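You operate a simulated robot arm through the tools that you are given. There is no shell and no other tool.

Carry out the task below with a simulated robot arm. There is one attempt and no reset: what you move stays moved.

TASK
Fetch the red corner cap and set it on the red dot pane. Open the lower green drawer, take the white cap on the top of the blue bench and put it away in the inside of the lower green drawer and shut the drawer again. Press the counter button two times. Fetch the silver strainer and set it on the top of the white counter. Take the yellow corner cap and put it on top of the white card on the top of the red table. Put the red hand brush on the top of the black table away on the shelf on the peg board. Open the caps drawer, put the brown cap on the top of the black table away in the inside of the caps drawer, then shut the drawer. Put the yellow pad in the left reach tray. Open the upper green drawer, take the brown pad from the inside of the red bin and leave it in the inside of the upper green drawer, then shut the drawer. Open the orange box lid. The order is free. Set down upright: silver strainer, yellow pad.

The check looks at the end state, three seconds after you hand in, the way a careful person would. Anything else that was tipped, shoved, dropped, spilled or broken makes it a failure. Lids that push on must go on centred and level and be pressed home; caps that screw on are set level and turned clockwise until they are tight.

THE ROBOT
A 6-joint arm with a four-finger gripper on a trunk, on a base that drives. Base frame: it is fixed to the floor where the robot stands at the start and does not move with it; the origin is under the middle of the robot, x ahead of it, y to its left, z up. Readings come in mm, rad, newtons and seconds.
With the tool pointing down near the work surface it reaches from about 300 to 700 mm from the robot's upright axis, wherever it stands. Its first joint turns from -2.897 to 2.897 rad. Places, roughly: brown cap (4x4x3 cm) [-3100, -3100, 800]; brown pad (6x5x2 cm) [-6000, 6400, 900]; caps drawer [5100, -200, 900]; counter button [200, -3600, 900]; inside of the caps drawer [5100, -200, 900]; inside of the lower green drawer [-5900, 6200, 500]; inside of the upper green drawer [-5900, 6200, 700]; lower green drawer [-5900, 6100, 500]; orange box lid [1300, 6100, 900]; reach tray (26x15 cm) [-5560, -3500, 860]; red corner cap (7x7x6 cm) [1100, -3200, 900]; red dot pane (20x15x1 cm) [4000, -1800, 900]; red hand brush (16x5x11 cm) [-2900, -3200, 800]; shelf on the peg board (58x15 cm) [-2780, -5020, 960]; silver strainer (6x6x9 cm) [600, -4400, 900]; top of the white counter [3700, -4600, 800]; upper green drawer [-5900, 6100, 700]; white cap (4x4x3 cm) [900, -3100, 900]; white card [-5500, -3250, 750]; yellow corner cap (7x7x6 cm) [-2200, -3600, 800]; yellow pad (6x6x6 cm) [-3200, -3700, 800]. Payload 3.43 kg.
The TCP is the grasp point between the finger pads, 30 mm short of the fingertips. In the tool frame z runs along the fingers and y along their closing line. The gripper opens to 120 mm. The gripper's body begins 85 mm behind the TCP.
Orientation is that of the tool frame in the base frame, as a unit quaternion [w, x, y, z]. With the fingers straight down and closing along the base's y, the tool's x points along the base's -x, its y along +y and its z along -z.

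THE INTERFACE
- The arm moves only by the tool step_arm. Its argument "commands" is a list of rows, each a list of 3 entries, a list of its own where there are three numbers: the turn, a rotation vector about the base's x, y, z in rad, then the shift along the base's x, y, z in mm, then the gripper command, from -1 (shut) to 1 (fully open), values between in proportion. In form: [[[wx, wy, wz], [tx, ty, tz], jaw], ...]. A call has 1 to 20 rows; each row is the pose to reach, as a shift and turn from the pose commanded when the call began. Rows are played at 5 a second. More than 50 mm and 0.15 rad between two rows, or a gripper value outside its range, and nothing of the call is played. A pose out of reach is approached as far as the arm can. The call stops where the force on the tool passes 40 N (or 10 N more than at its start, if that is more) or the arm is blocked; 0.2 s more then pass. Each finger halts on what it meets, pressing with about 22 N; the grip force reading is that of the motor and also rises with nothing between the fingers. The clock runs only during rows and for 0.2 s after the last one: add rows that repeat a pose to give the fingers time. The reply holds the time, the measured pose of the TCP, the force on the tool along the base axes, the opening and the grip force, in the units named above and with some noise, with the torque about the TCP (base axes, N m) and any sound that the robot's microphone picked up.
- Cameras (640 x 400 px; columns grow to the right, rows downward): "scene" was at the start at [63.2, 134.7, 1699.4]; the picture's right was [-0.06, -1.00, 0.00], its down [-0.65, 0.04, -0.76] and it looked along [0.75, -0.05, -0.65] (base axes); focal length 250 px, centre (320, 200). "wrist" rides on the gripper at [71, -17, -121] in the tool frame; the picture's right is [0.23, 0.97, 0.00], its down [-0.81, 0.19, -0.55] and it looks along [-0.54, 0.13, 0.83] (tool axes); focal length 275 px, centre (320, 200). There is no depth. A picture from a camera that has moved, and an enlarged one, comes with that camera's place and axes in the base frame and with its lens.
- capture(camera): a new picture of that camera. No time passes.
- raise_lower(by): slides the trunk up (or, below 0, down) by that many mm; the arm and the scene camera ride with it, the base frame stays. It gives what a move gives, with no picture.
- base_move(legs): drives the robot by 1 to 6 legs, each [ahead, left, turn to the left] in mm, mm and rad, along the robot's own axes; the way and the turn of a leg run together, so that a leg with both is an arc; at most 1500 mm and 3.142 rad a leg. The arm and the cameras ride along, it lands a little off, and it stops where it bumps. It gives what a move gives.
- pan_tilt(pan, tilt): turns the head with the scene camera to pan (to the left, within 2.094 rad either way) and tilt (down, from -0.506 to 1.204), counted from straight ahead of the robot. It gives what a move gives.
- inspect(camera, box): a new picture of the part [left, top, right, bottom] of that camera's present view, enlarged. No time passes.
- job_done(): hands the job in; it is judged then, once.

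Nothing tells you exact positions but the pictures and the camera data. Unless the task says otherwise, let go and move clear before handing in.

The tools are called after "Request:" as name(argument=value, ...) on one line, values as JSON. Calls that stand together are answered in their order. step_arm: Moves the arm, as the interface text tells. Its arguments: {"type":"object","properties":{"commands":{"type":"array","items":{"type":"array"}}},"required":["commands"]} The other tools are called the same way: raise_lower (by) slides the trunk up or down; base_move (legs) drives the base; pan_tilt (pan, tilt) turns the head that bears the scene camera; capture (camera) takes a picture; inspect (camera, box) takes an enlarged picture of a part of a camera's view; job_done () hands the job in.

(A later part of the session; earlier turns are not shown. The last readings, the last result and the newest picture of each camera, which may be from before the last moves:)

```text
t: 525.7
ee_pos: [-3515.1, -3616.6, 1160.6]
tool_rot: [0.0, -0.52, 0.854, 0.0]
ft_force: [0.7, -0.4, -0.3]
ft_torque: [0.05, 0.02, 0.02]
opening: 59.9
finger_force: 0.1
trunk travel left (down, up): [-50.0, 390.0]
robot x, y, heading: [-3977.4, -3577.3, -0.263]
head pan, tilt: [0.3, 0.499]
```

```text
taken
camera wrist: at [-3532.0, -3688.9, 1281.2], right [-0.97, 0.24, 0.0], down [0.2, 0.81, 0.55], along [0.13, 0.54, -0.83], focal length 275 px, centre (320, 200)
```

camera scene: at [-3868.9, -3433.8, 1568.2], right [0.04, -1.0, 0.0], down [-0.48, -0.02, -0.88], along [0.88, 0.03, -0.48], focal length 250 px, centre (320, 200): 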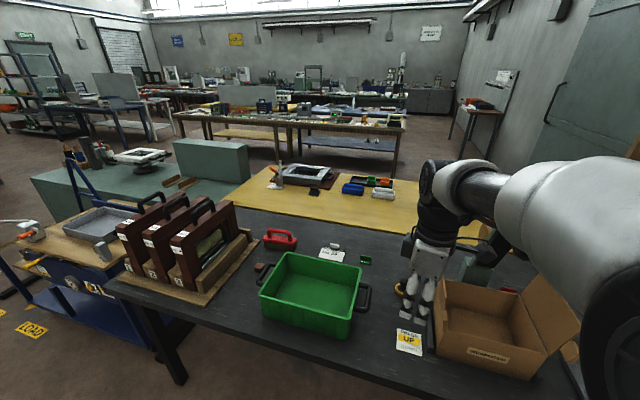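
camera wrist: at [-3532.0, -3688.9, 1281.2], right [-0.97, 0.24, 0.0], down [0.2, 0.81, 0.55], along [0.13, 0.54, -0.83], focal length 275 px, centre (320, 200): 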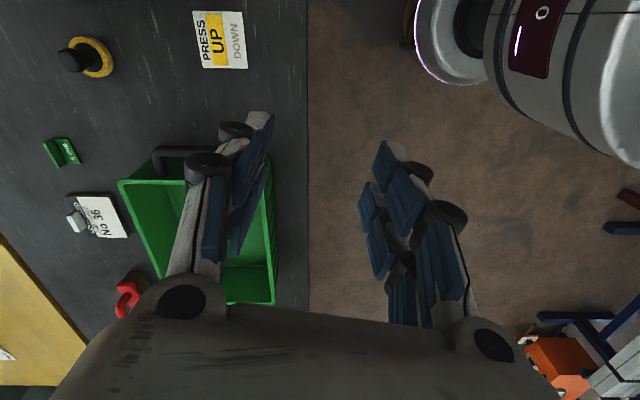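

I see the red hand brush, a small brown cap near the wooden racks, and a yellow-ringed item with a black knob (yellow pad). I zoom on them.

Request:
inspect(camera="scene", box=[230, 210, 400, 320])

Request:
inspect(camera="wrist", box=[30, 0, 270, 160])

```text
3.64 times, centred on (315, 265) of scene
camera zoom: at [-3868.9, -3433.8, 1568.2], right [0.04, -1.0, 0.0], down [-0.48, -0.02, -0.88], along [0.88, 0.03, -0.48], focal length 910 px, centre (338, -36)
```

zoom: 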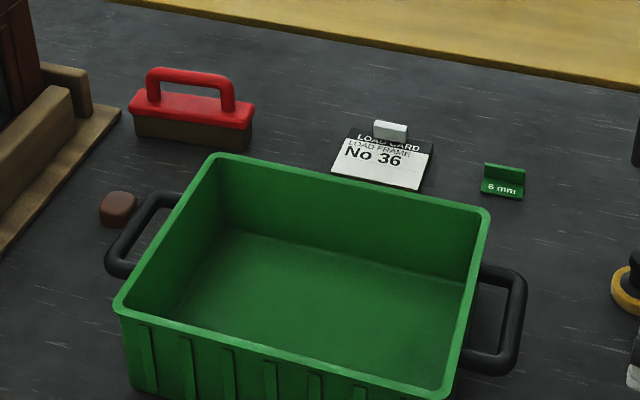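

```text
2.50 times, centred on (150, 80) of wrist
camera zoom: at [-3532.0, -3688.9, 1281.2], right [-0.97, 0.24, 0.0], down [0.2, 0.81, 0.55], along [0.13, 0.54, -0.83], focal length 688 px, centre (745, 500)
```

zoom: 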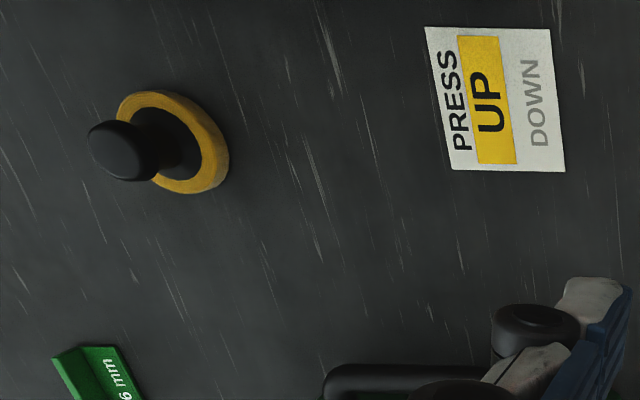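

The yellow pad is a yellow disc with a black knob at about (−3178,−3722). I turn the tool so its camera faces me (away from the cardboard box), move closer and align above it.

Request:
step_arm(commands=[[[0, 0, -0.14], [0, 0, 0], 0], [[0, 0, -0.28], [0, 0, 0], 0], [[0, 0, -0.42], [0, 0, 0], 0], [[0, 0, -0.56], [0, 0, 0], 0], [[0, 0, -0.7], [0, 0, 0], 0], [[0, 0, -0.84], [0, 0, 0], 0], [[0, 0, -0.98], [0, 0, 0], 0], [[0, 0, -1.12], [0, 0, 0], 0], [[0, 0, -1.26], [0, 0, 0], 0], [[0, 0, -1.355], [0, 0, 0], 0]])

Request:
base_move(legs=[[150, 0, 0]])

Request:
capture(camera="wrist")

Request:
capture(camera="scene")

```text
t: 527.9
ee_pos: [-3514.0, -3616.6, 1160.3]
tool_rot: [0.0, 0.132, 0.991, 0.0]
ft_force: [0.0, 0.2, -0.1]
ft_torque: [-0.01, 0.02, 0.0]
opening: 60.0
finger_force: 0.0
trunk travel left (down, up): [-50.0, 390.0]
robot x, y, heading: [-3975.0, -3576.5, -0.261]
head pan, tilt: [0.3, 0.499]
```

```text
t: 529.3
ee_pos: [-3372.9, -3654.2, 1159.0]
tool_rot: [0.0, 0.13, 0.992, 0.0]
ft_force: [-0.1, -0.5, 0.3]
ft_torque: [0.02, 0.05, -0.05]
opening: 59.9
finger_force: 0.1
trunk travel left (down, up): [-50.0, 390.0]
robot x, y, heading: [-3836.6, -3610.0, -0.262]
head pan, tilt: [0.3, 0.499]
```

```text
taken
camera wrist: at [-3445.0, -3652.2, 1280.7], right [0.03, 1.0, 0.0], down [0.83, -0.02, 0.55], along [0.55, -0.02, -0.83], focal length 275 px, centre (320, 200)
```

wrist: 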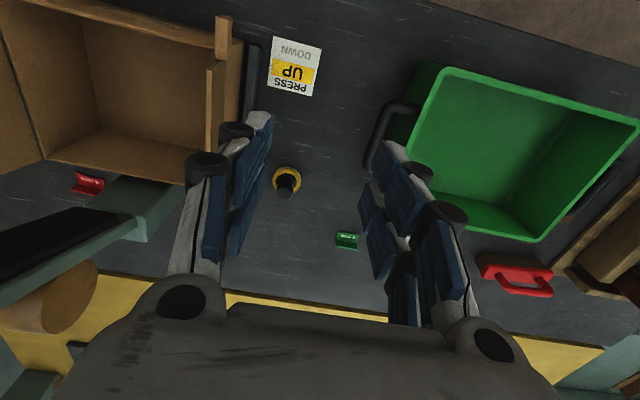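

```text
taken
camera scene: at [-3726.9, -3471.4, 1568.1], right [0.04, -1.0, 0.0], down [-0.48, -0.02, -0.88], along [0.88, 0.04, -0.48], focal length 250 px, centre (320, 200)
```

scene: 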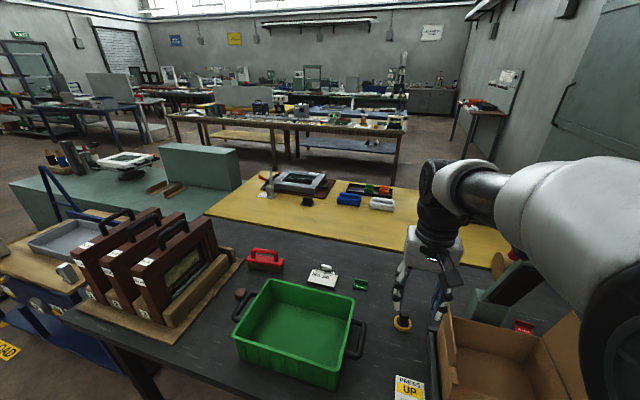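

Request:
step_arm(commands=[[[0, 0, 0], [40, -15, 0], 0], [[0, 0, 0], [80, -30, 0], 0], [[0, 0, 0], [120, -45, 0], 0], [[0, 0, 0], [160, -60, -10], 0], [[0, 0, 0], [190.4, -71.8, -40], 0], [[0, 0, 0], [190.4, -71.8, -85], 0], [[0, 0, 0], [190.4, -71.8, -130], 0], [[0, 0, 0], [190.4, -71.8, -160], 0], [[0, 0, 0], [190.4, -71.8, -160], 0]])

Request:
capture(camera="wrist")

Request:
capture(camera="scene")

```text
t: 531.3
ee_pos: [-3183.5, -3724.4, 1001.5]
tool_rot: [0.0, 0.13, 0.991, 0.0]
ft_force: [-0.1, -0.4, 0.3]
ft_torque: [-0.01, -0.02, 0.02]
opening: 60.0
finger_force: 0.0
trunk travel left (down, up): [-50.0, 390.0]
robot x, y, heading: [-3830.4, -3616.5, -0.252]
head pan, tilt: [0.3, 0.499]
```

```text
taken
camera wrist: at [-3255.7, -3724.3, 1121.6], right [0.03, 1.0, 0.0], down [0.83, -0.02, 0.55], along [0.55, -0.02, -0.83], focal length 275 px, centre (320, 200)
```

wrist: 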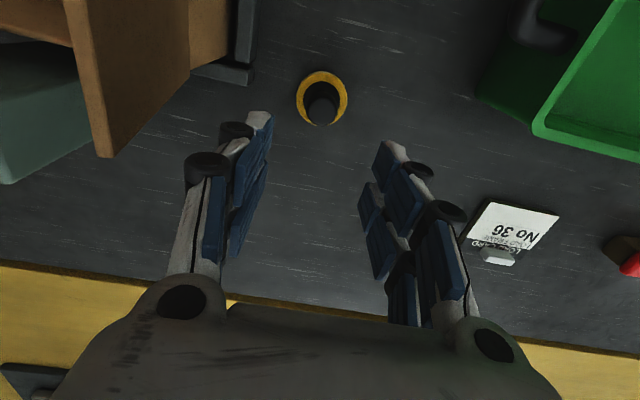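

```text
taken
camera scene: at [-3728.1, -3471.1, 1568.3], right [0.04, -1.0, 0.0], down [-0.48, -0.02, -0.88], along [0.88, 0.04, -0.48], focal length 250 px, centre (320, 200)
```

scene: 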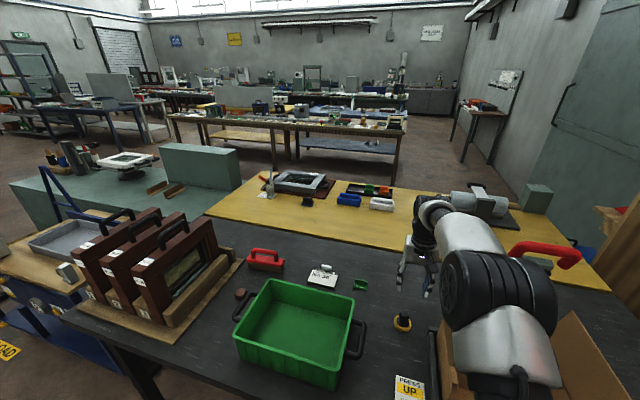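

Centred over the knob. I descend and close on it.

Request:
step_arm(commands=[[[0, 0, 0], [0.5, -1.5, -45], 0], [[0, 0, 0], [0.5, -1.5, -90], 0], [[0, 0, 0], [0.5, -1.5, -125], 0], [[0, 0, 0], [0.5, -1.5, -145], 0], [[0, 0, 0], [0.5, -1.5, -152], 0], [[0, 0, 0], [0.5, -1.5, -152], 0]])

Request:
capture(camera="wrist")

```text
t: 532.7
ee_pos: [-3185.0, -3726.4, 849.6]
tool_rot: [0.001, 0.13, 0.992, 0.0]
ft_force: [-0.5, -0.8, 0.2]
ft_torque: [-0.01, 0.0, -0.02]
opening: 60.1
finger_force: 0.0
trunk travel left (down, up): [-50.0, 390.0]
robot x, y, heading: [-3834.9, -3616.4, -0.263]
head pan, tilt: [0.3, 0.499]
```

```text
taken
camera wrist: at [-3256.8, -3726.3, 969.4], right [0.03, 1.0, 0.0], down [0.83, -0.02, 0.55], along [0.55, -0.02, -0.83], focal length 275 px, centre (320, 200)
```

wrist: 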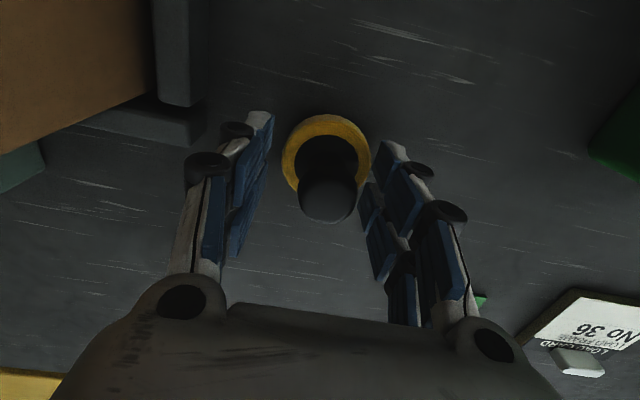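

Request:
step_arm(commands=[[[0, 0, 0], [0, 1, -5], 0], [[0, 0, 0], [0, 1, -5], -0.5], [[0, 0, 0], [0, 1, -5], -1], [[0, 0, 0], [0, 1, -5], -1], [[0, 0, 0], [0, 1, -5], -1], [[0, 0, 0], [0, 1, -5], -1]])

Request:
step_arm(commands=[[[0, 0, 0], [0, 0, 15], -1], [[0, 0, 0], [0, 0, 50], -1], [[0, 0, 0], [0, 0, 95], -1], [[0, 0, 0], [0, 0, 140], -1], [[0, 0, 0], [-20, 5, 185], -1], [[0, 0, 0], [-60, 20, 220], -1], [[0, 0, 0], [-100, 35, 240], -1], [[0, 0, 0], [-140, 45, 240], -1], [[0, 0, 0], [-180, 55, 240], -1]])

Request:
capture(camera="wrist")

```text
t: 534.1
ee_pos: [-3183.2, -3725.2, 845.5]
tool_rot: [0.002, 0.13, 0.991, -0.001]
ft_force: [3.9, 0.3, 16.4]
ft_torque: [0.02, -0.04, -0.03]
opening: 24.1
finger_force: 22.0
trunk travel left (down, up): [-50.0, 390.0]
robot x, y, heading: [-3836.2, -3617.5, -0.258]
head pan, tilt: [0.3, 0.499]
```

```text
refused: row 6 steps farther than a row can; nothing moved
```

```text
taken
camera wrist: at [-3256.0, -3724.5, 965.8], right [0.03, 1.0, 0.0], down [0.83, -0.02, 0.56], along [0.56, -0.02, -0.83], focal length 275 px, centre (320, 200)
```

wrist: 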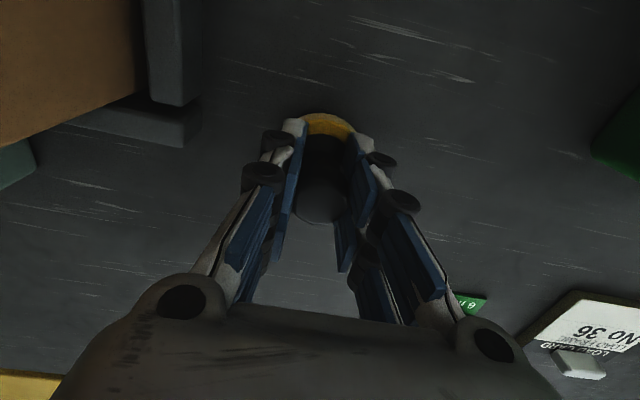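

Request:
step_arm(commands=[[[0, 0, 0], [0, 0, 15], -1], [[0, 0, 0], [0, 0, 50], -1], [[0, 0, 0], [0, 0, 95], -1], [[0, 0, 0], [0, 0, 140], -1], [[0, 0, 0], [-10, 3, 185], -1], [[0, 0, 0], [-40, 12, 215], -1], [[0, 0, 0], [-80, 25, 235], -1], [[0, 0, 0], [-120, 38, 240], -1], [[0, 0, 0], [-160, 50, 240], -1], [[0, 0, 0], [-190, 60, 240], -1]])

Request:
capture(camera="wrist")

Request:
capture(camera="scene")

```text
t: 536.3
ee_pos: [-3372.3, -3663.9, 1083.5]
tool_rot: [0.001, 0.129, 0.992, 0.001]
ft_force: [1.2, -0.1, -1.3]
ft_torque: [-0.04, -0.04, 0.0]
opening: 24.4
finger_force: 22.1
trunk travel left (down, up): [-50.0, 390.0]
robot x, y, heading: [-3834.4, -3613.3, -0.261]
head pan, tilt: [0.3, 0.499]
```

```text
taken
camera wrist: at [-3445.8, -3662.6, 1204.7], right [0.03, 1.0, 0.0], down [0.83, -0.02, 0.55], along [0.55, -0.02, -0.83], focal length 275 px, centre (320, 200)
```

wrist: 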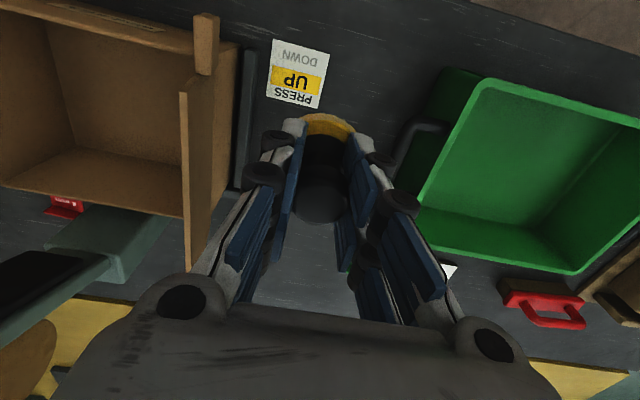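

```text
taken
camera scene: at [-3728.6, -3470.9, 1568.3], right [0.04, -1.0, 0.0], down [-0.48, -0.02, -0.88], along [0.88, 0.04, -0.48], focal length 250 px, centre (320, 200)
```

scene: 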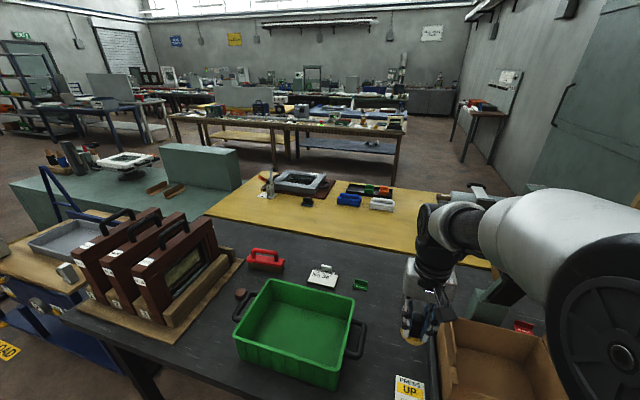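

The pad is held upright. I turn back to the red table, lining up with the black left tray.

Request:
base_move(legs=[[-550, 0, 0], [0, 0, 1.571], [0, 0, 1.571], [0, 220, 0], [300, 0, 0]])

Request:
pan_tilt(pan=0.0, tilt=0.6)

Request:
capture(camera="scene")

```text
t: 550.0
ee_pos: [-5180.9, -3559.5, 1083.7]
tool_rot: [0.0, 0.991, -0.133, -0.001]
ft_force: [-0.6, 0.3, -0.3]
ft_torque: [0.01, -0.03, 0.05]
opening: 23.8
finger_force: 22.4
trunk travel left (down, up): [-50.0, 390.0]
robot x, y, heading: [-4719.8, -3613.1, 2.88]
head pan, tilt: [0.3, 0.499]
```

```text
t: 550.8
ee_pos: [-5180.8, -3561.3, 1083.2]
tool_rot: [0.001, 0.991, -0.134, 0.0]
ft_force: [0.0, -0.1, -0.6]
ft_torque: [-0.01, 0.01, 0.02]
opening: 24.1
finger_force: 22.3
trunk travel left (down, up): [-50.0, 390.0]
robot x, y, heading: [-4719.4, -3611.9, 2.879]
head pan, tilt: [0.0, 0.6]
```

```text
taken
camera scene: at [-4822.6, -3729.5, 1559.1], right [0.26, 0.97, 0.0], down [0.55, -0.15, -0.83], along [-0.8, 0.22, -0.56], focal length 250 px, centre (320, 200)
```

scene: 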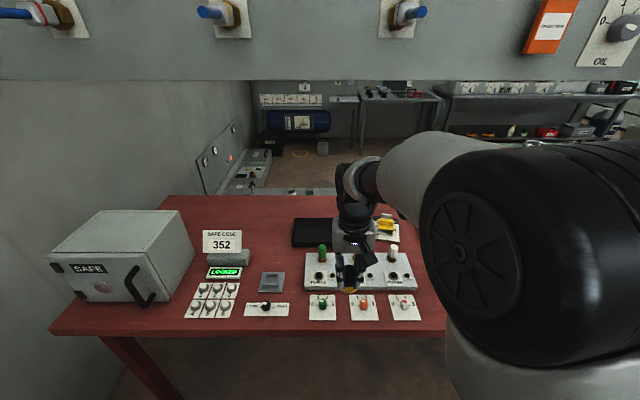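

Request:
base_move(legs=[[190, 0, 0]])

Request:
step_arm(commands=[[[0, 0, 0], [-40, 0, 0], -1], [[0, 0, 0], [-80, 0, 0], -1], [[0, 0, 0], [-120, 0, 0], -1], [[0, 0, 0], [-160, 0, -10], -1], [[0, 0, 0], [-195, 0, -30], -1], [[0, 0, 0], [-195, 0, -60], -1], [[0, 0, 0], [-195, 0, -60], -1]])

Request:
capture(camera="wrist")

Request:
capture(camera="scene")

```text
t: 552.4
ee_pos: [-5364.1, -3511.7, 1083.4]
tool_rot: [0.0, 0.991, -0.133, 0.0]
ft_force: [-1.1, -0.1, -1.7]
ft_torque: [-0.01, -0.01, 0.0]
opening: 23.8
finger_force: 21.7
trunk travel left (down, up): [-50.0, 390.0]
robot x, y, heading: [-4903.1, -3562.2, 2.877]
head pan, tilt: [0.0, 0.6]
```

```text
t: 554.0
ee_pos: [-5558.0, -3510.8, 1025.2]
tool_rot: [0.0, 0.991, -0.133, 0.0]
ft_force: [-0.1, 0.0, -0.2]
ft_torque: [-0.01, -0.01, -0.02]
opening: 24.0
finger_force: 22.1
trunk travel left (down, up): [-50.0, 390.0]
robot x, y, heading: [-4900.9, -3562.3, 2.877]
head pan, tilt: [0.0, 0.6]
```

```text
taken
camera wrist: at [-5483.9, -3514.1, 1146.3], right [-0.03, -1.0, 0.0], down [-0.83, 0.03, 0.55], along [-0.55, 0.02, -0.83], focal length 275 px, centre (320, 200)
```

wrist: 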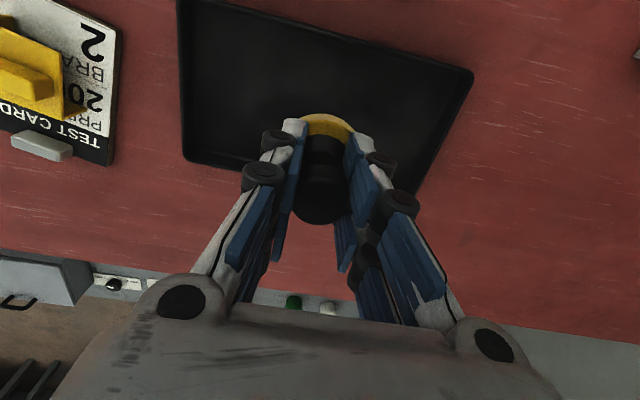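

```text
taken
camera scene: at [-5004.8, -3680.0, 1559.2], right [0.26, 0.97, 0.0], down [0.55, -0.15, -0.83], along [-0.8, 0.22, -0.56], focal length 250 px, centre (320, 200)
```

scene: 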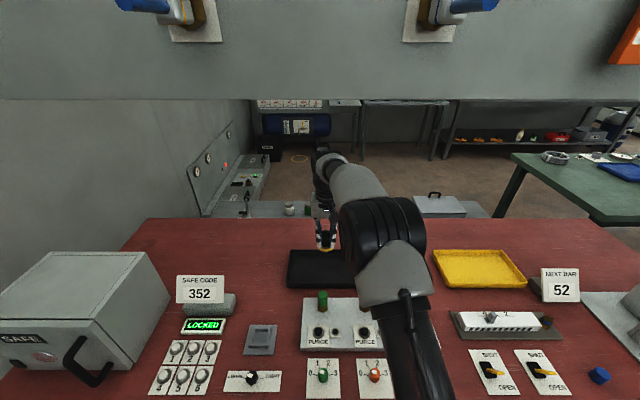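

The black tray's centre is at (−5568,−3508). I lower the pad into it.

Request:
step_arm(commands=[[[0, 0, 0], [-8, 2, -30], -1], [[0, 0, 0], [-10, 2, -65], -1], [[0, 0, 0], [-10, 2, -90], -1], [[0, 0, 0], [-10, 2, -103], -1], [[0, 0, 0], [-10, 2, -109], -1], [[0, 0, 0], [-10, 2, -109], -1]])

Request:
inspect(camera="scene", box=[260, 190, 400, 310])

```text
t: 555.4
ee_pos: [-5568.4, -3510.8, 915.8]
tool_rot: [0.0, 0.991, -0.134, 0.0]
ft_force: [-0.5, -1.2, -1.5]
ft_torque: [0.02, -0.02, 0.0]
opening: 23.8
finger_force: 21.9
trunk travel left (down, up): [-50.0, 390.0]
robot x, y, heading: [-4901.8, -3562.9, 2.878]
head pan, tilt: [0.0, 0.6]
```

```text
3.33 times, centred on (330, 250) of scene
camera zoom: at [-5004.9, -3680.0, 1559.1], right [0.26, 0.97, 0.0], down [0.55, -0.15, -0.83], along [-0.8, 0.22, -0.56], focal length 834 px, centre (287, 33)
```

zoom: 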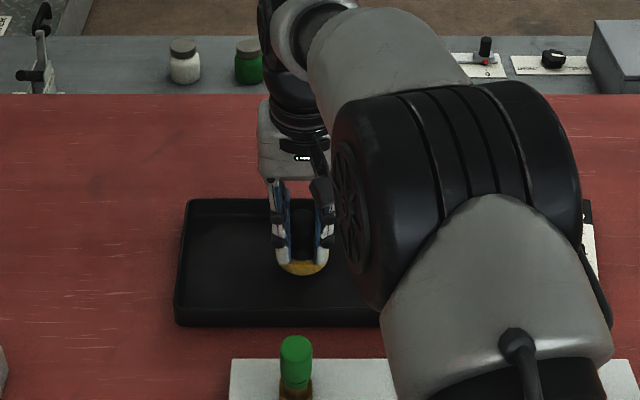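

Request:
step_arm(commands=[[[0, 0, 0], [0, 0, -3], -1], [[0, 0, 0], [0, 0, -6], -1], [[0, 0, 0], [0, 0, -8], -1], [[0, 0, 0], [0, 0, -8], -1]])

```text
t: 556.4
ee_pos: [-5567.3, -3509.3, 906.1]
tool_rot: [0.0, 0.991, -0.134, 0.0]
ft_force: [-0.4, -0.5, -0.7]
ft_torque: [-0.01, 0.0, -0.01]
opening: 24.0
finger_force: 21.8
trunk travel left (down, up): [-50.0, 390.0]
robot x, y, heading: [-4900.2, -3562.5, 2.876]
head pan, tilt: [0.0, 0.6]
```

Request:
step_arm(commands=[[[0, 0, 0], [0, 0, -2], -1], [[0, 0, 0], [0, 0, -4], -1], [[0, 0, 0], [0, 0, -6], -1], [[0, 0, 0], [0, 0, -6], -1]])

```text
t: 557.4
ee_pos: [-5566.7, -3509.1, 900.9]
tool_rot: [0.0, 0.991, -0.133, -0.001]
ft_force: [1.5, -1.0, 5.5]
ft_torque: [-0.07, -0.23, -0.04]
opening: 23.6
finger_force: 22.0
trunk travel left (down, up): [-50.0, 390.0]
robot x, y, heading: [-4902.8, -3565.9, 2.873]
head pan, tilt: [0.0, 0.6]
```

Contact with the tray floor. I press slightly, release and lift.

Request:
step_arm(commands=[[[0, 0, 0], [0, 0, -1], -1], [[0, 0, 0], [0, 0, -1], -0.6], [[0, 0, 0], [0, 0, 0], -0.3], [[0, 0, 0], [0, 0, 0], -0.1], [[0, 0, 0], [0, 0, 0], -0.1], [[0, 0, 0], [0, 0, 20], -0.1], [[0, 0, 0], [0, 0, 60], -0.1], [[0, 0, 0], [0, 0, 105], -0.1], [[0, 0, 0], [0, 0, 150], -0.1], [[0, 0, 0], [30, -8, 180], -0.1]])

Request:
capture(camera="wrist")

Request:
inspect(camera="scene", box=[260, 190, 400, 310])

```text
t: 559.6
ee_pos: [-5535.3, -3517.3, 1081.7]
tool_rot: [0.0, 0.991, -0.132, 0.001]
ft_force: [0.0, -0.8, -0.6]
ft_torque: [0.0, 0.01, -0.05]
opening: 54.3
finger_force: 0.1
trunk travel left (down, up): [-50.0, 390.0]
robot x, y, heading: [-4902.7, -3562.6, 2.879]
head pan, tilt: [0.0, 0.6]
```

```text
taken
camera wrist: at [-5461.4, -3521.1, 1203.1], right [-0.03, -1.0, 0.0], down [-0.83, 0.03, 0.55], along [-0.55, 0.02, -0.83], focal length 275 px, centre (320, 200)
```

wrist: 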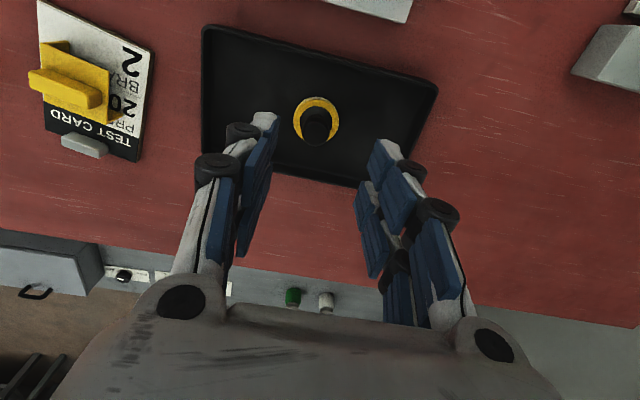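

```text
3.33 times, centred on (330, 250) of scene
camera zoom: at [-5003.4, -3680.3, 1559.3], right [0.26, 0.97, 0.0], down [0.54, -0.15, -0.83], along [-0.8, 0.22, -0.56], focal length 834 px, centre (287, 33)
```

zoom: 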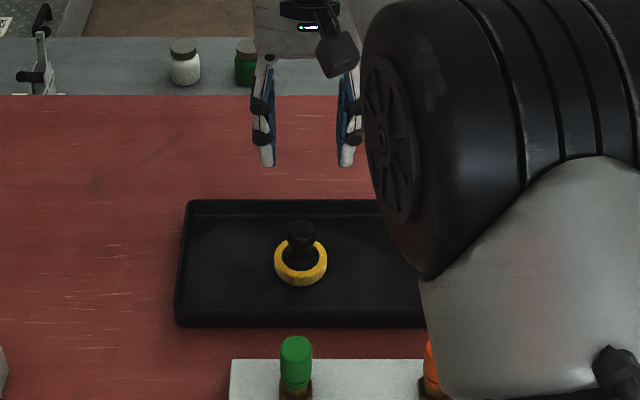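

The yellow pad stands upright in the left tray. Next the red hand brush: I back out, raise the trunk again, and drive to the black table's west side near it.

Request:
base_move(legs=[[-500, 0, 0], [0, 0, 1.571], [0, 0, 1.571], [0, 650, 0], [450, 0, 0]])

Request:
raise_lower(by=150)

Request:
capture(camera="wrist")

Request:
pan_tilt(pan=0.2, tilt=0.75)

Request:
capture(camera="scene")

```text
t: 575.7
ee_pos: [-3170.4, -3244.1, 1080.4]
tool_rot: [0.0, 0.142, 0.99, 0.0]
ft_force: [-0.6, -0.4, -0.7]
ft_torque: [-0.01, 0.0, 0.02]
opening: 54.3
finger_force: 0.1
trunk travel left (down, up): [-50.0, 390.0]
robot x, y, heading: [-3806.6, -3188.3, -0.285]
head pan, tilt: [0.0, 0.6]
```

```text
t: 577.4
ee_pos: [-3170.9, -3244.4, 1230.9]
tool_rot: [0.0, 0.142, 0.99, 0.0]
ft_force: [0.8, 0.5, -0.5]
ft_torque: [-0.01, 0.05, 0.04]
opening: 54.0
finger_force: 0.1
trunk travel left (down, up): [-200.0, 240.0]
robot x, y, heading: [-3803.0, -3184.9, -0.288]
head pan, tilt: [0.0, 0.6]
```

```text
taken
camera wrist: at [-3242.9, -3241.8, 1351.8], right [0.05, 1.0, 0.0], down [0.83, -0.04, 0.55], along [0.55, -0.03, -0.83], focal length 275 px, centre (320, 200)
```

wrist: 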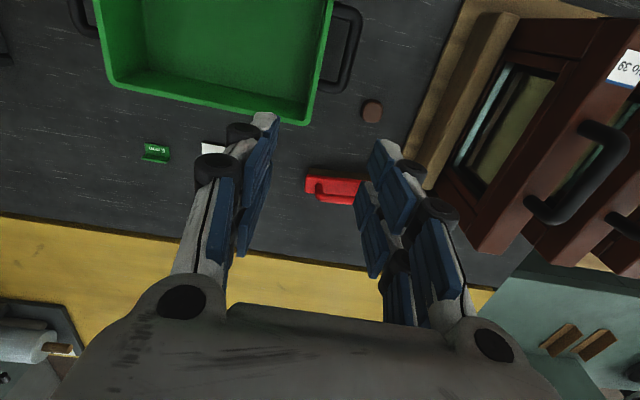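

```text
t: 578.2
ee_pos: [-3171.0, -3244.6, 1232.1]
tool_rot: [0.0, 0.142, 0.99, -0.001]
ft_force: [0.2, 0.0, 1.1]
ft_torque: [0.0, -0.02, -0.02]
opening: 53.9
finger_force: 0.0
trunk travel left (down, up): [-200.0, 240.0]
robot x, y, heading: [-3804.0, -3184.7, -0.287]
head pan, tilt: [0.201, 0.75]
```

```text
taken
camera scene: at [-3704.2, -3053.6, 1696.3], right [-0.08, -1.0, 0.0], down [-0.68, 0.06, -0.73], along [0.73, -0.06, -0.68], focal length 250 px, centre (320, 200)
```

scene: 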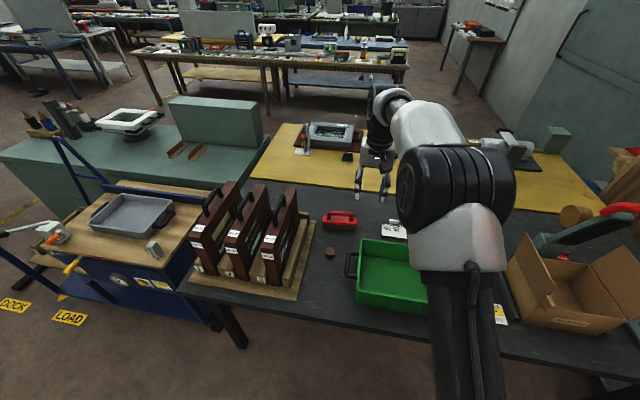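

Request:
inspect(camera="wrist", box=[270, 80, 430, 220])

Request:
inspect(camera="scene", box=[290, 190, 390, 270])

```text
2.86 times, centred on (350, 150) of wrist
camera zoom: at [-3243.0, -3241.9, 1352.1], right [0.05, 1.0, 0.0], down [0.83, -0.04, 0.55], along [0.55, -0.03, -0.83], focal length 786 px, centre (234, 343)
```

zoom: 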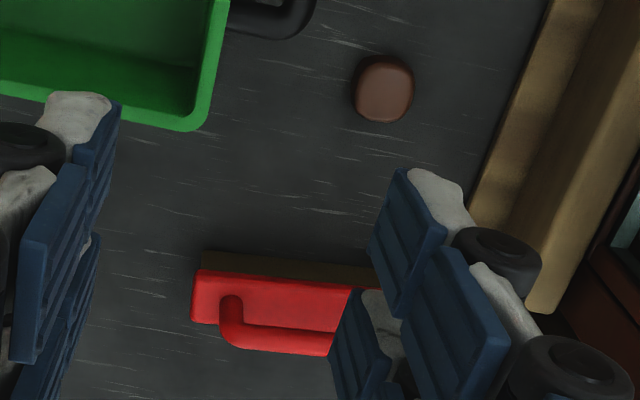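

```text
5.00 times, centred on (340, 230) of scene
camera zoom: at [-3704.2, -3053.6, 1696.3], right [-0.08, -1.0, 0.0], down [-0.68, 0.06, -0.73], along [0.73, -0.06, -0.68], focal length 1250 px, centre (220, 50)
```

zoom: 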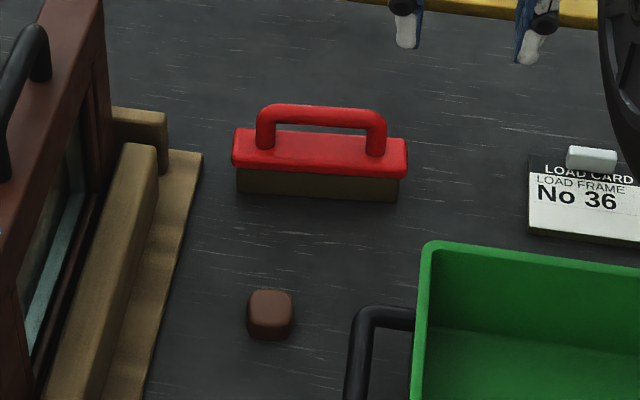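

The brush's axis is nearly along y and its handle bar is at about (−2940,−3222). I turn the tool so it closes across the bar, and move closer.

Request:
step_arm(commands=[[[0, 0, 0.145], [0, 0, 0], -0.2], [[0, 0, 0.29], [0, 0, 0], -0.2], [[0, 0, 0.435], [0, 0, 0], -0.2], [[0, 0, 0.58], [0, 0, 0], -0.2], [[0, 0, 0.725], [0, 0, 0], -0.2], [[0, 0, 0.87], [0, 0, 0], -0.2], [[0, 0, 1.015], [0, 0, 0], -0.2], [[0, 0, 1.16], [0, 0, 0], -0.2], [[0, 0, 1.305], [0, 0, 0], -0.2], [[0, 0, 1.45], [0, 0, 0], -0.2], [[0, 0, 1.595], [0, 0, 0], -0.2], [[0, 0, 1.695], [0, 0, 0], -0.2]])

Request:
base_move(legs=[[170, 0, 0.025]])

Request:
capture(camera="wrist")

Request:
capture(camera="scene")

```text
t: 580.8
ee_pos: [-3170.5, -3244.1, 1230.7]
tool_rot: [0.0, -0.648, 0.761, 0.0]
ft_force: [0.2, 0.8, 0.8]
ft_torque: [-0.01, 0.01, 0.0]
opening: 48.1
finger_force: 0.0
trunk travel left (down, up): [-200.0, 240.0]
robot x, y, heading: [-3805.8, -3183.1, -0.284]
head pan, tilt: [0.201, 0.75]
```

```text
t: 582.2
ee_pos: [-3004.3, -3275.5, 1229.7]
tool_rot: [0.001, -0.656, 0.755, 0.0]
ft_force: [0.8, -0.4, -0.1]
ft_torque: [0.02, 0.04, 0.05]
opening: 48.2
finger_force: 0.0
trunk travel left (down, up): [-200.0, 240.0]
robot x, y, heading: [-3639.5, -3228.8, -0.255]
head pan, tilt: [0.201, 0.75]
```

```text
taken
camera wrist: at [-2997.0, -3349.1, 1351.0], right [-1.0, -0.1, 0.0], down [-0.08, 0.83, 0.55], along [-0.05, 0.55, -0.83], focal length 275 px, centre (320, 200)
```

wrist: 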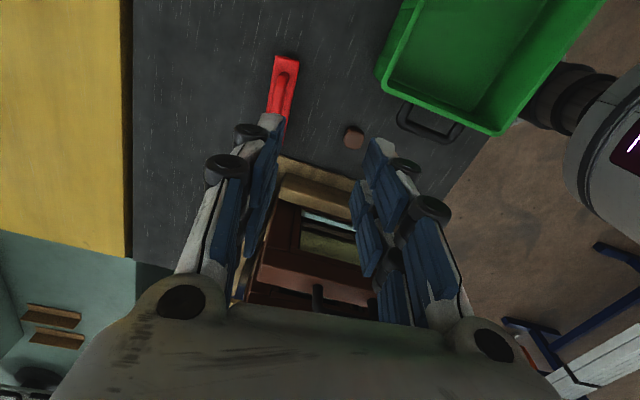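

```text
taken
camera scene: at [-3542.9, -3096.9, 1696.2], right [-0.06, -1.0, 0.0], down [-0.68, 0.04, -0.73], along [0.73, -0.04, -0.68], focal length 250 px, centre (320, 200)
```

scene: 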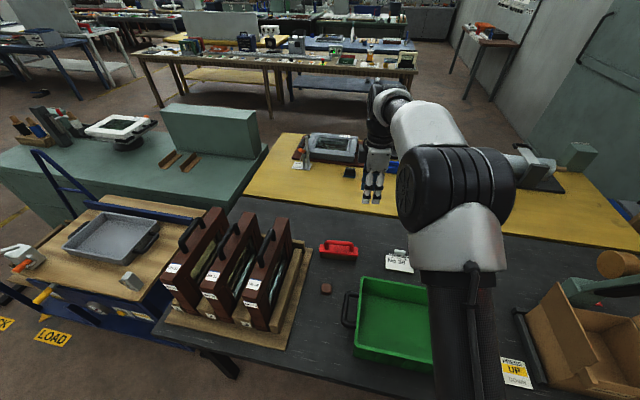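

Request:
inspect(camera="wrist", box=[220, 30, 380, 150])

Request:
inspect(camera="scene", box=[290, 210, 390, 300])

```text
3.33 times, centred on (300, 90) of wrist
camera zoom: at [-2997.0, -3349.1, 1351.0], right [-1.0, -0.1, 0.0], down [-0.08, 0.83, 0.55], along [-0.05, 0.55, -0.83], focal length 918 px, centre (387, 567)
```

zoom: 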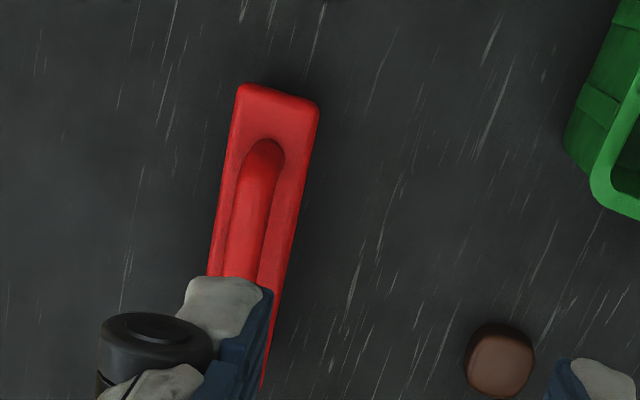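

```text
4.44 times, centred on (340, 255) of scene
camera zoom: at [-3542.9, -3096.9, 1696.2], right [-0.06, -1.0, 0.0], down [-0.68, 0.04, -0.73], along [0.73, -0.04, -0.68], focal length 1112 px, centre (231, -44)
```

zoom: 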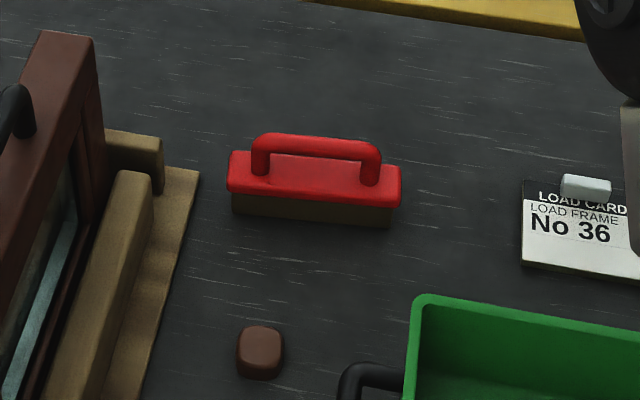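

Request:
step_arm(commands=[[[0, 0, -0.03], [35, 32, -20], -0.2], [[0, 0, -0.062], [69, 64.5, -50], -0.2], [[0, 0, -0.062], [69, 64.5, -100], -0.2], [[0, 0, -0.062], [69, 64.5, -150], -0.2], [[0, 0, -0.062], [69, 64.5, -200], -0.2], [[0, 0, -0.062], [69, 64.5, -230], -0.2], [[0, 0, -0.062], [69, 64.5, -230], -0.2]])

Request:
capture(camera="wrist")

Request:
inspect(camera="scene", box=[260, 150, 420, 290])

```text
refused: row 1 steps farther than a row can; nothing moved
```

```text
taken
camera wrist: at [-2997.0, -3349.1, 1351.0], right [-1.0, -0.1, 0.0], down [-0.08, 0.83, 0.55], along [-0.05, 0.55, -0.83], focal length 275 px, centre (320, 200)
```

wrist: 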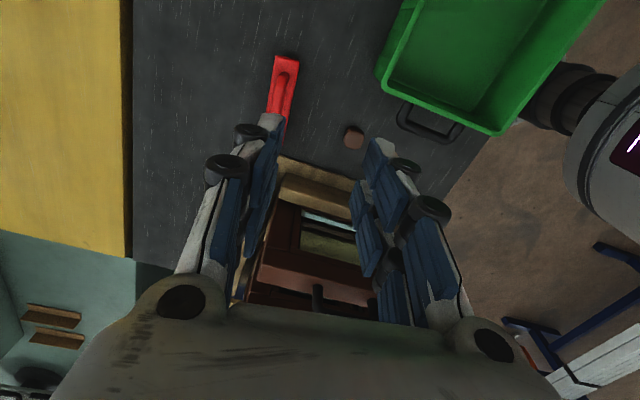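

```text
2.86 times, centred on (340, 220) of scene
camera zoom: at [-3542.9, -3096.9, 1696.2], right [-0.06, -1.0, 0.0], down [-0.68, 0.04, -0.73], along [0.73, -0.04, -0.68], focal length 715 px, centre (263, 143)
```

zoom: 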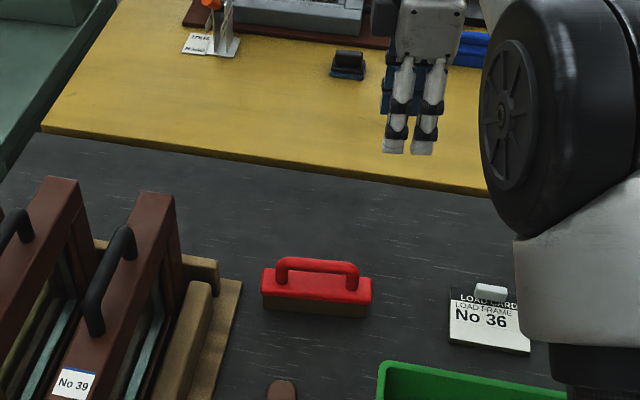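

Request:
step_arm(commands=[[[0, 0, -0.03], [28, 26, -15], -0.2], [[0, 0, -0.062], [55, 52, -35], -0.2], [[0, 0, -0.062], [69, 64.5, -70], -0.2], [[0, 0, -0.062], [69, 64.5, -118], -0.2], [[0, 0, -0.062], [69, 64.5, -165], -0.2], [[0, 0, -0.062], [69, 64.5, -210], -0.2], [[0, 0, -0.062], [69, 64.5, -230], -0.2], [[0, 0, -0.062], [69, 64.5, -230], -0.2]])

Request:
capture(camera="wrist")

Request:
inspect(camera="scene", box=[260, 150, 420, 290])

```text
t: 584.0
ee_pos: [-2937.4, -3207.2, 1000.4]
tool_rot: [0.0, -0.633, 0.774, 0.0]
ft_force: [-0.4, -0.4, 0.4]
ft_torque: [0.01, 0.03, 0.01]
opening: 48.0
finger_force: 0.0
trunk travel left (down, up): [-200.0, 240.0]
robot x, y, heading: [-3640.9, -3231.6, -0.264]
head pan, tilt: [0.201, 0.75]
```

```text
taken
camera wrist: at [-2933.3, -3283.1, 1120.8], right [-1.0, -0.03, 0.0], down [-0.03, 0.83, 0.55], along [-0.02, 0.55, -0.83], focal length 275 px, centre (320, 200)
```

wrist: 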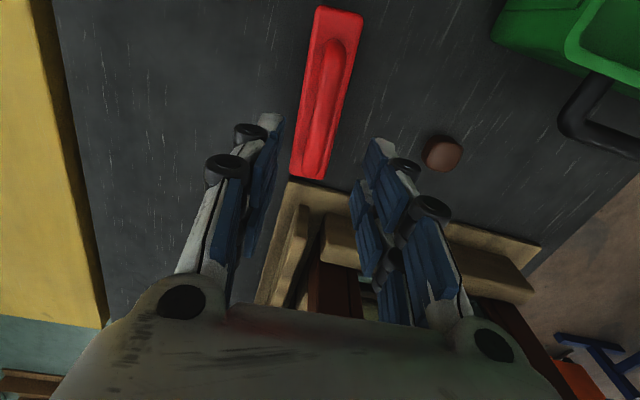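

```text
2.86 times, centred on (340, 220) of scene
camera zoom: at [-3544.4, -3096.6, 1696.3], right [-0.06, -1.0, 0.0], down [-0.68, 0.04, -0.73], along [0.73, -0.04, -0.68], focal length 715 px, centre (263, 143)
```

zoom: 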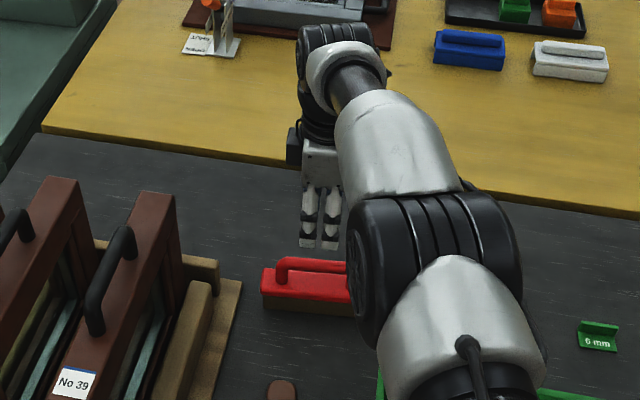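

Aligned over the handle. I descend so the fingers straddle the bar, then close.

Request:
step_arm(commands=[[[0, 0, -0.02], [0, -9, -30], -0.2], [[0, 0, -0.02], [0, -9, -60], -0.2], [[0, 0, -0.02], [0, -9, -80], -0.2], [[0, 0, -0.02], [0, -9, -93], -0.2], [[0, 0, -0.02], [0, -9, -98], -0.2], [[0, 0, -0.02], [0, -9, -98], -0.2]])

Request:
capture(camera="wrist")

Request:
inspect(camera="scene", box=[260, 150, 420, 290])

```text
t: 585.4
ee_pos: [-2944.7, -3220.0, 904.5]
tool_rot: [0.0, -0.625, 0.781, 0.0]
ft_force: [0.7, -0.5, -0.1]
ft_torque: [0.02, 0.03, 0.02]
opening: 48.1
finger_force: 0.1
out of reach, approached as far as the arm can: row 3, 4, 5, 6
trunk travel left (down, up): [-200.0, 240.0]
robot x, y, heading: [-3645.2, -3233.1, -0.262]
head pan, tilt: [0.201, 0.75]
```

```text
taken
camera wrist: at [-2942.5, -3293.9, 1024.8], right [-1.0, -0.01, 0.0], down [-0.01, 0.83, 0.55], along [-0.01, 0.55, -0.83], focal length 275 px, centre (320, 200)
```

wrist: 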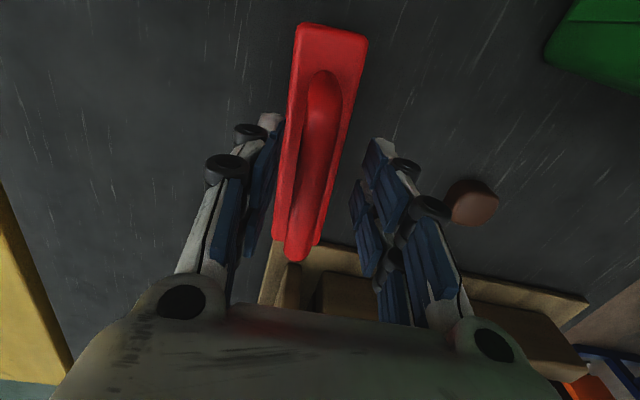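

```text
2.86 times, centred on (340, 220) of scene
camera zoom: at [-3544.1, -3096.6, 1696.3], right [-0.06, -1.0, 0.0], down [-0.68, 0.04, -0.73], along [0.73, -0.04, -0.68], focal length 715 px, centre (263, 143)
```

zoom: 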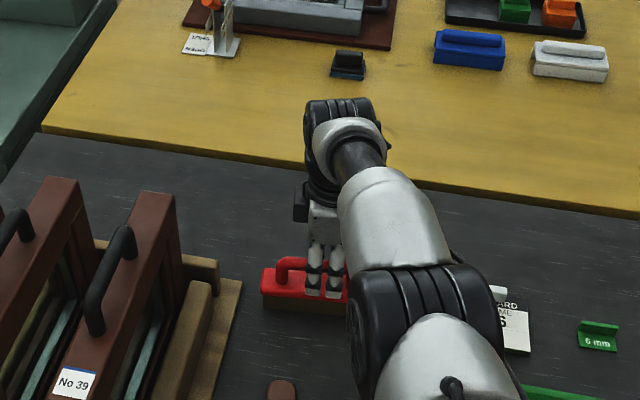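

The arm is just at its reach limit, but the bar is between the fingers. I close on it.

Request:
step_arm(commands=[[[0, 0, 0], [0, 0, 0], -0.5], [[0, 0, 0], [0, 0, 0], -1], [[0, 0, 0], [0, 0, 0], -1], [[0, 0, 0], [0, 0, 0], -1], [[0, 0, 0], [0, 0, 0], -1]])

Request:
capture(camera="wrist")

```text
t: 586.6
ee_pos: [-2944.4, -3220.3, 903.6]
tool_rot: [0.0, -0.625, 0.781, 0.0]
ft_force: [0.1, 0.7, 0.9]
ft_torque: [0.0, 0.04, -0.06]
opening: 16.7
finger_force: 21.8
trunk travel left (down, up): [-200.0, 240.0]
robot x, y, heading: [-3647.5, -3232.5, -0.259]
head pan, tilt: [0.201, 0.75]
```

```text
taken
camera wrist: at [-2942.5, -3293.9, 1025.0], right [-1.0, -0.01, 0.0], down [-0.01, 0.83, 0.55], along [-0.01, 0.55, -0.83], focal length 275 px, centre (320, 200)
```

wrist: 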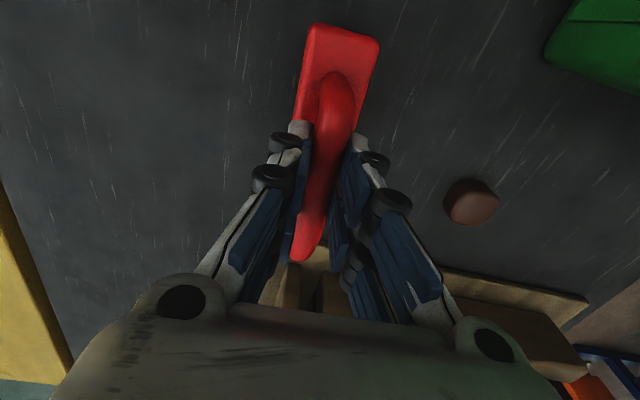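

Gripped. I lift well clear before retracting.

Request:
step_arm(commands=[[[0, 0, 0], [0, 0, 15], -1], [[0, 0, 0], [0, 0, 50], -1], [[0, 0, 0], [0, 0, 95], -1], [[0, 0, 0], [0, 0, 140], -1], [[0, 0, 0], [0, -5, 185], -1], [[0, 0, 0], [-10, -10, 230], -1], [[0, 0, 0], [-30, -15, 270], -1], [[0, 0, 0], [-60, -20, 305], -1], [[0, 0, 0], [-100, -25, 330], -1], [[0, 0, 0], [-145, -30, 345], -1], [[0, 0, 0], [-190, -35, 350], -1], [[0, 0, 0], [-230, -38, 350], -1]])

Request:
capture(camera="wrist")

Request:
capture(camera="scene")

```text
t: 589.2
ee_pos: [-3174.8, -3257.3, 1255.2]
tool_rot: [0.0, -0.626, 0.78, 0.0]
ft_force: [-0.7, -0.7, -1.6]
ft_torque: [-0.03, -0.02, 0.0]
opening: 16.7
finger_force: 21.3
trunk travel left (down, up): [-200.0, 240.0]
robot x, y, heading: [-3641.7, -3233.2, -0.26]
head pan, tilt: [0.201, 0.75]
```

```text
taken
camera wrist: at [-3173.1, -3332.1, 1376.6], right [-1.0, -0.01, 0.0], down [-0.01, 0.83, 0.55], along [-0.01, 0.55, -0.83], focal length 275 px, centre (320, 200)
```

wrist: 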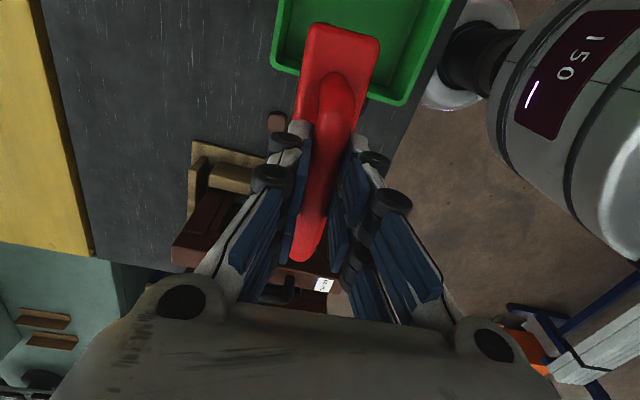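

```text
taken
camera scene: at [-3545.7, -3096.6, 1696.4], right [-0.06, -1.0, 0.0], down [-0.68, 0.04, -0.73], along [0.73, -0.04, -0.68], focal length 250 px, centre (320, 200)
```

scene: 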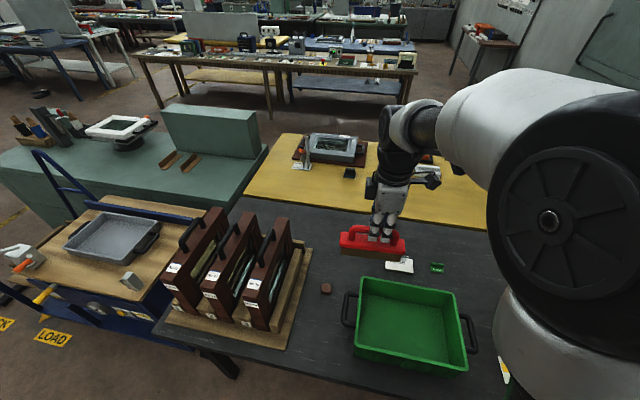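

The brush is held. I drive the long way round (north, east, then south) to the front of the peg board.

Request:
base_move(legs=[[-450, 0, 0], [0, 0, 1.571], [1450, 0, 0], [1450, 0, 0], [760, 0, 0], [0, 0, -1.571]])

Request:
base_move(legs=[[1500, 0, 0], [1500, 0, 0], [200, 0, 0], [0, 0, -1.571]])

```text
t: 617.1
ee_pos: [-2748.7, 475.0, 1255.8]
tool_rot: [0.0, -0.643, 0.766, -0.001]
ft_force: [0.2, 0.1, -1.7]
ft_torque: [-0.01, -0.01, 0.01]
opening: 17.2
finger_force: 21.2
trunk travel left (down, up): [-200.0, 240.0]
robot x, y, heading: [-3214.0, 479.5, -0.215]
head pan, tilt: [0.201, 0.75]
```

```text
t: 636.6
ee_pos: [-130.7, -685.8, 1254.4]
tool_rot: [0.0, 0.101, 0.995, 0.0]
ft_force: [-0.1, -0.3, -2.8]
ft_torque: [0.0, 0.04, 0.0]
opening: 17.2
finger_force: 22.6
trunk travel left (down, up): [-200.0, 240.0]
robot x, y, heading: [-110.8, -214.5, -1.816]
head pan, tilt: [0.201, 0.75]
```

Request:
base_move(legs=[[0, 0, -0.015], [1500, 0, 0], [1500, 0, 0], [1500, 0, 0], [500, 0, 0], [0, 0, -1.571]])

Request:
pan_tilt(pan=0.1, tilt=0.4)

Request:
capture(camera="scene")

```text
t: 664.6
ee_pos: [-1757.4, -5018.9, 1255.8]
tool_rot: [0.0, 0.774, 0.633, 0.0]
ft_force: [-1.2, 0.0, -1.6]
ft_torque: [0.01, 0.0, -0.01]
opening: 17.3
finger_force: 22.0
trunk travel left (down, up): [-200.0, 240.0]
robot x, y, heading: [-1284.3, -5032.6, 2.898]
head pan, tilt: [0.201, 0.75]
```

```text
t: 665.5
ee_pos: [-1756.5, -5019.1, 1254.8]
tool_rot: [0.0, 0.774, 0.634, 0.001]
ft_force: [0.4, -0.6, -0.6]
ft_torque: [0.01, -0.05, -0.03]
opening: 16.7
finger_force: 22.6
trunk travel left (down, up): [-200.0, 240.0]
robot x, y, heading: [-1287.0, -5032.9, 2.909]
head pan, tilt: [0.099, 0.4]
```

```text
taken
camera scene: at [-1394.1, -5162.3, 1727.3], right [0.14, 0.99, 0.0], down [0.39, -0.05, -0.92], along [-0.91, 0.13, -0.39], focal length 250 px, centre (320, 200)
```

scene: 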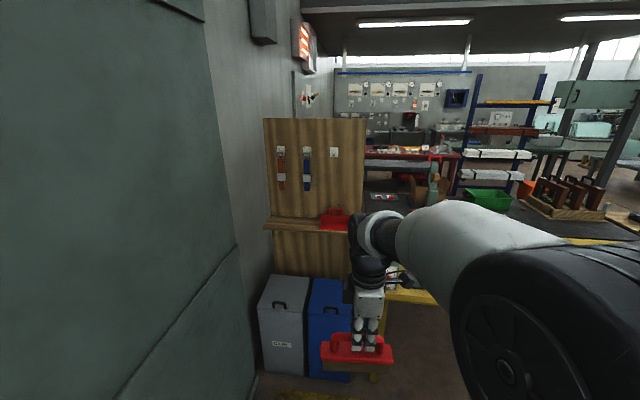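

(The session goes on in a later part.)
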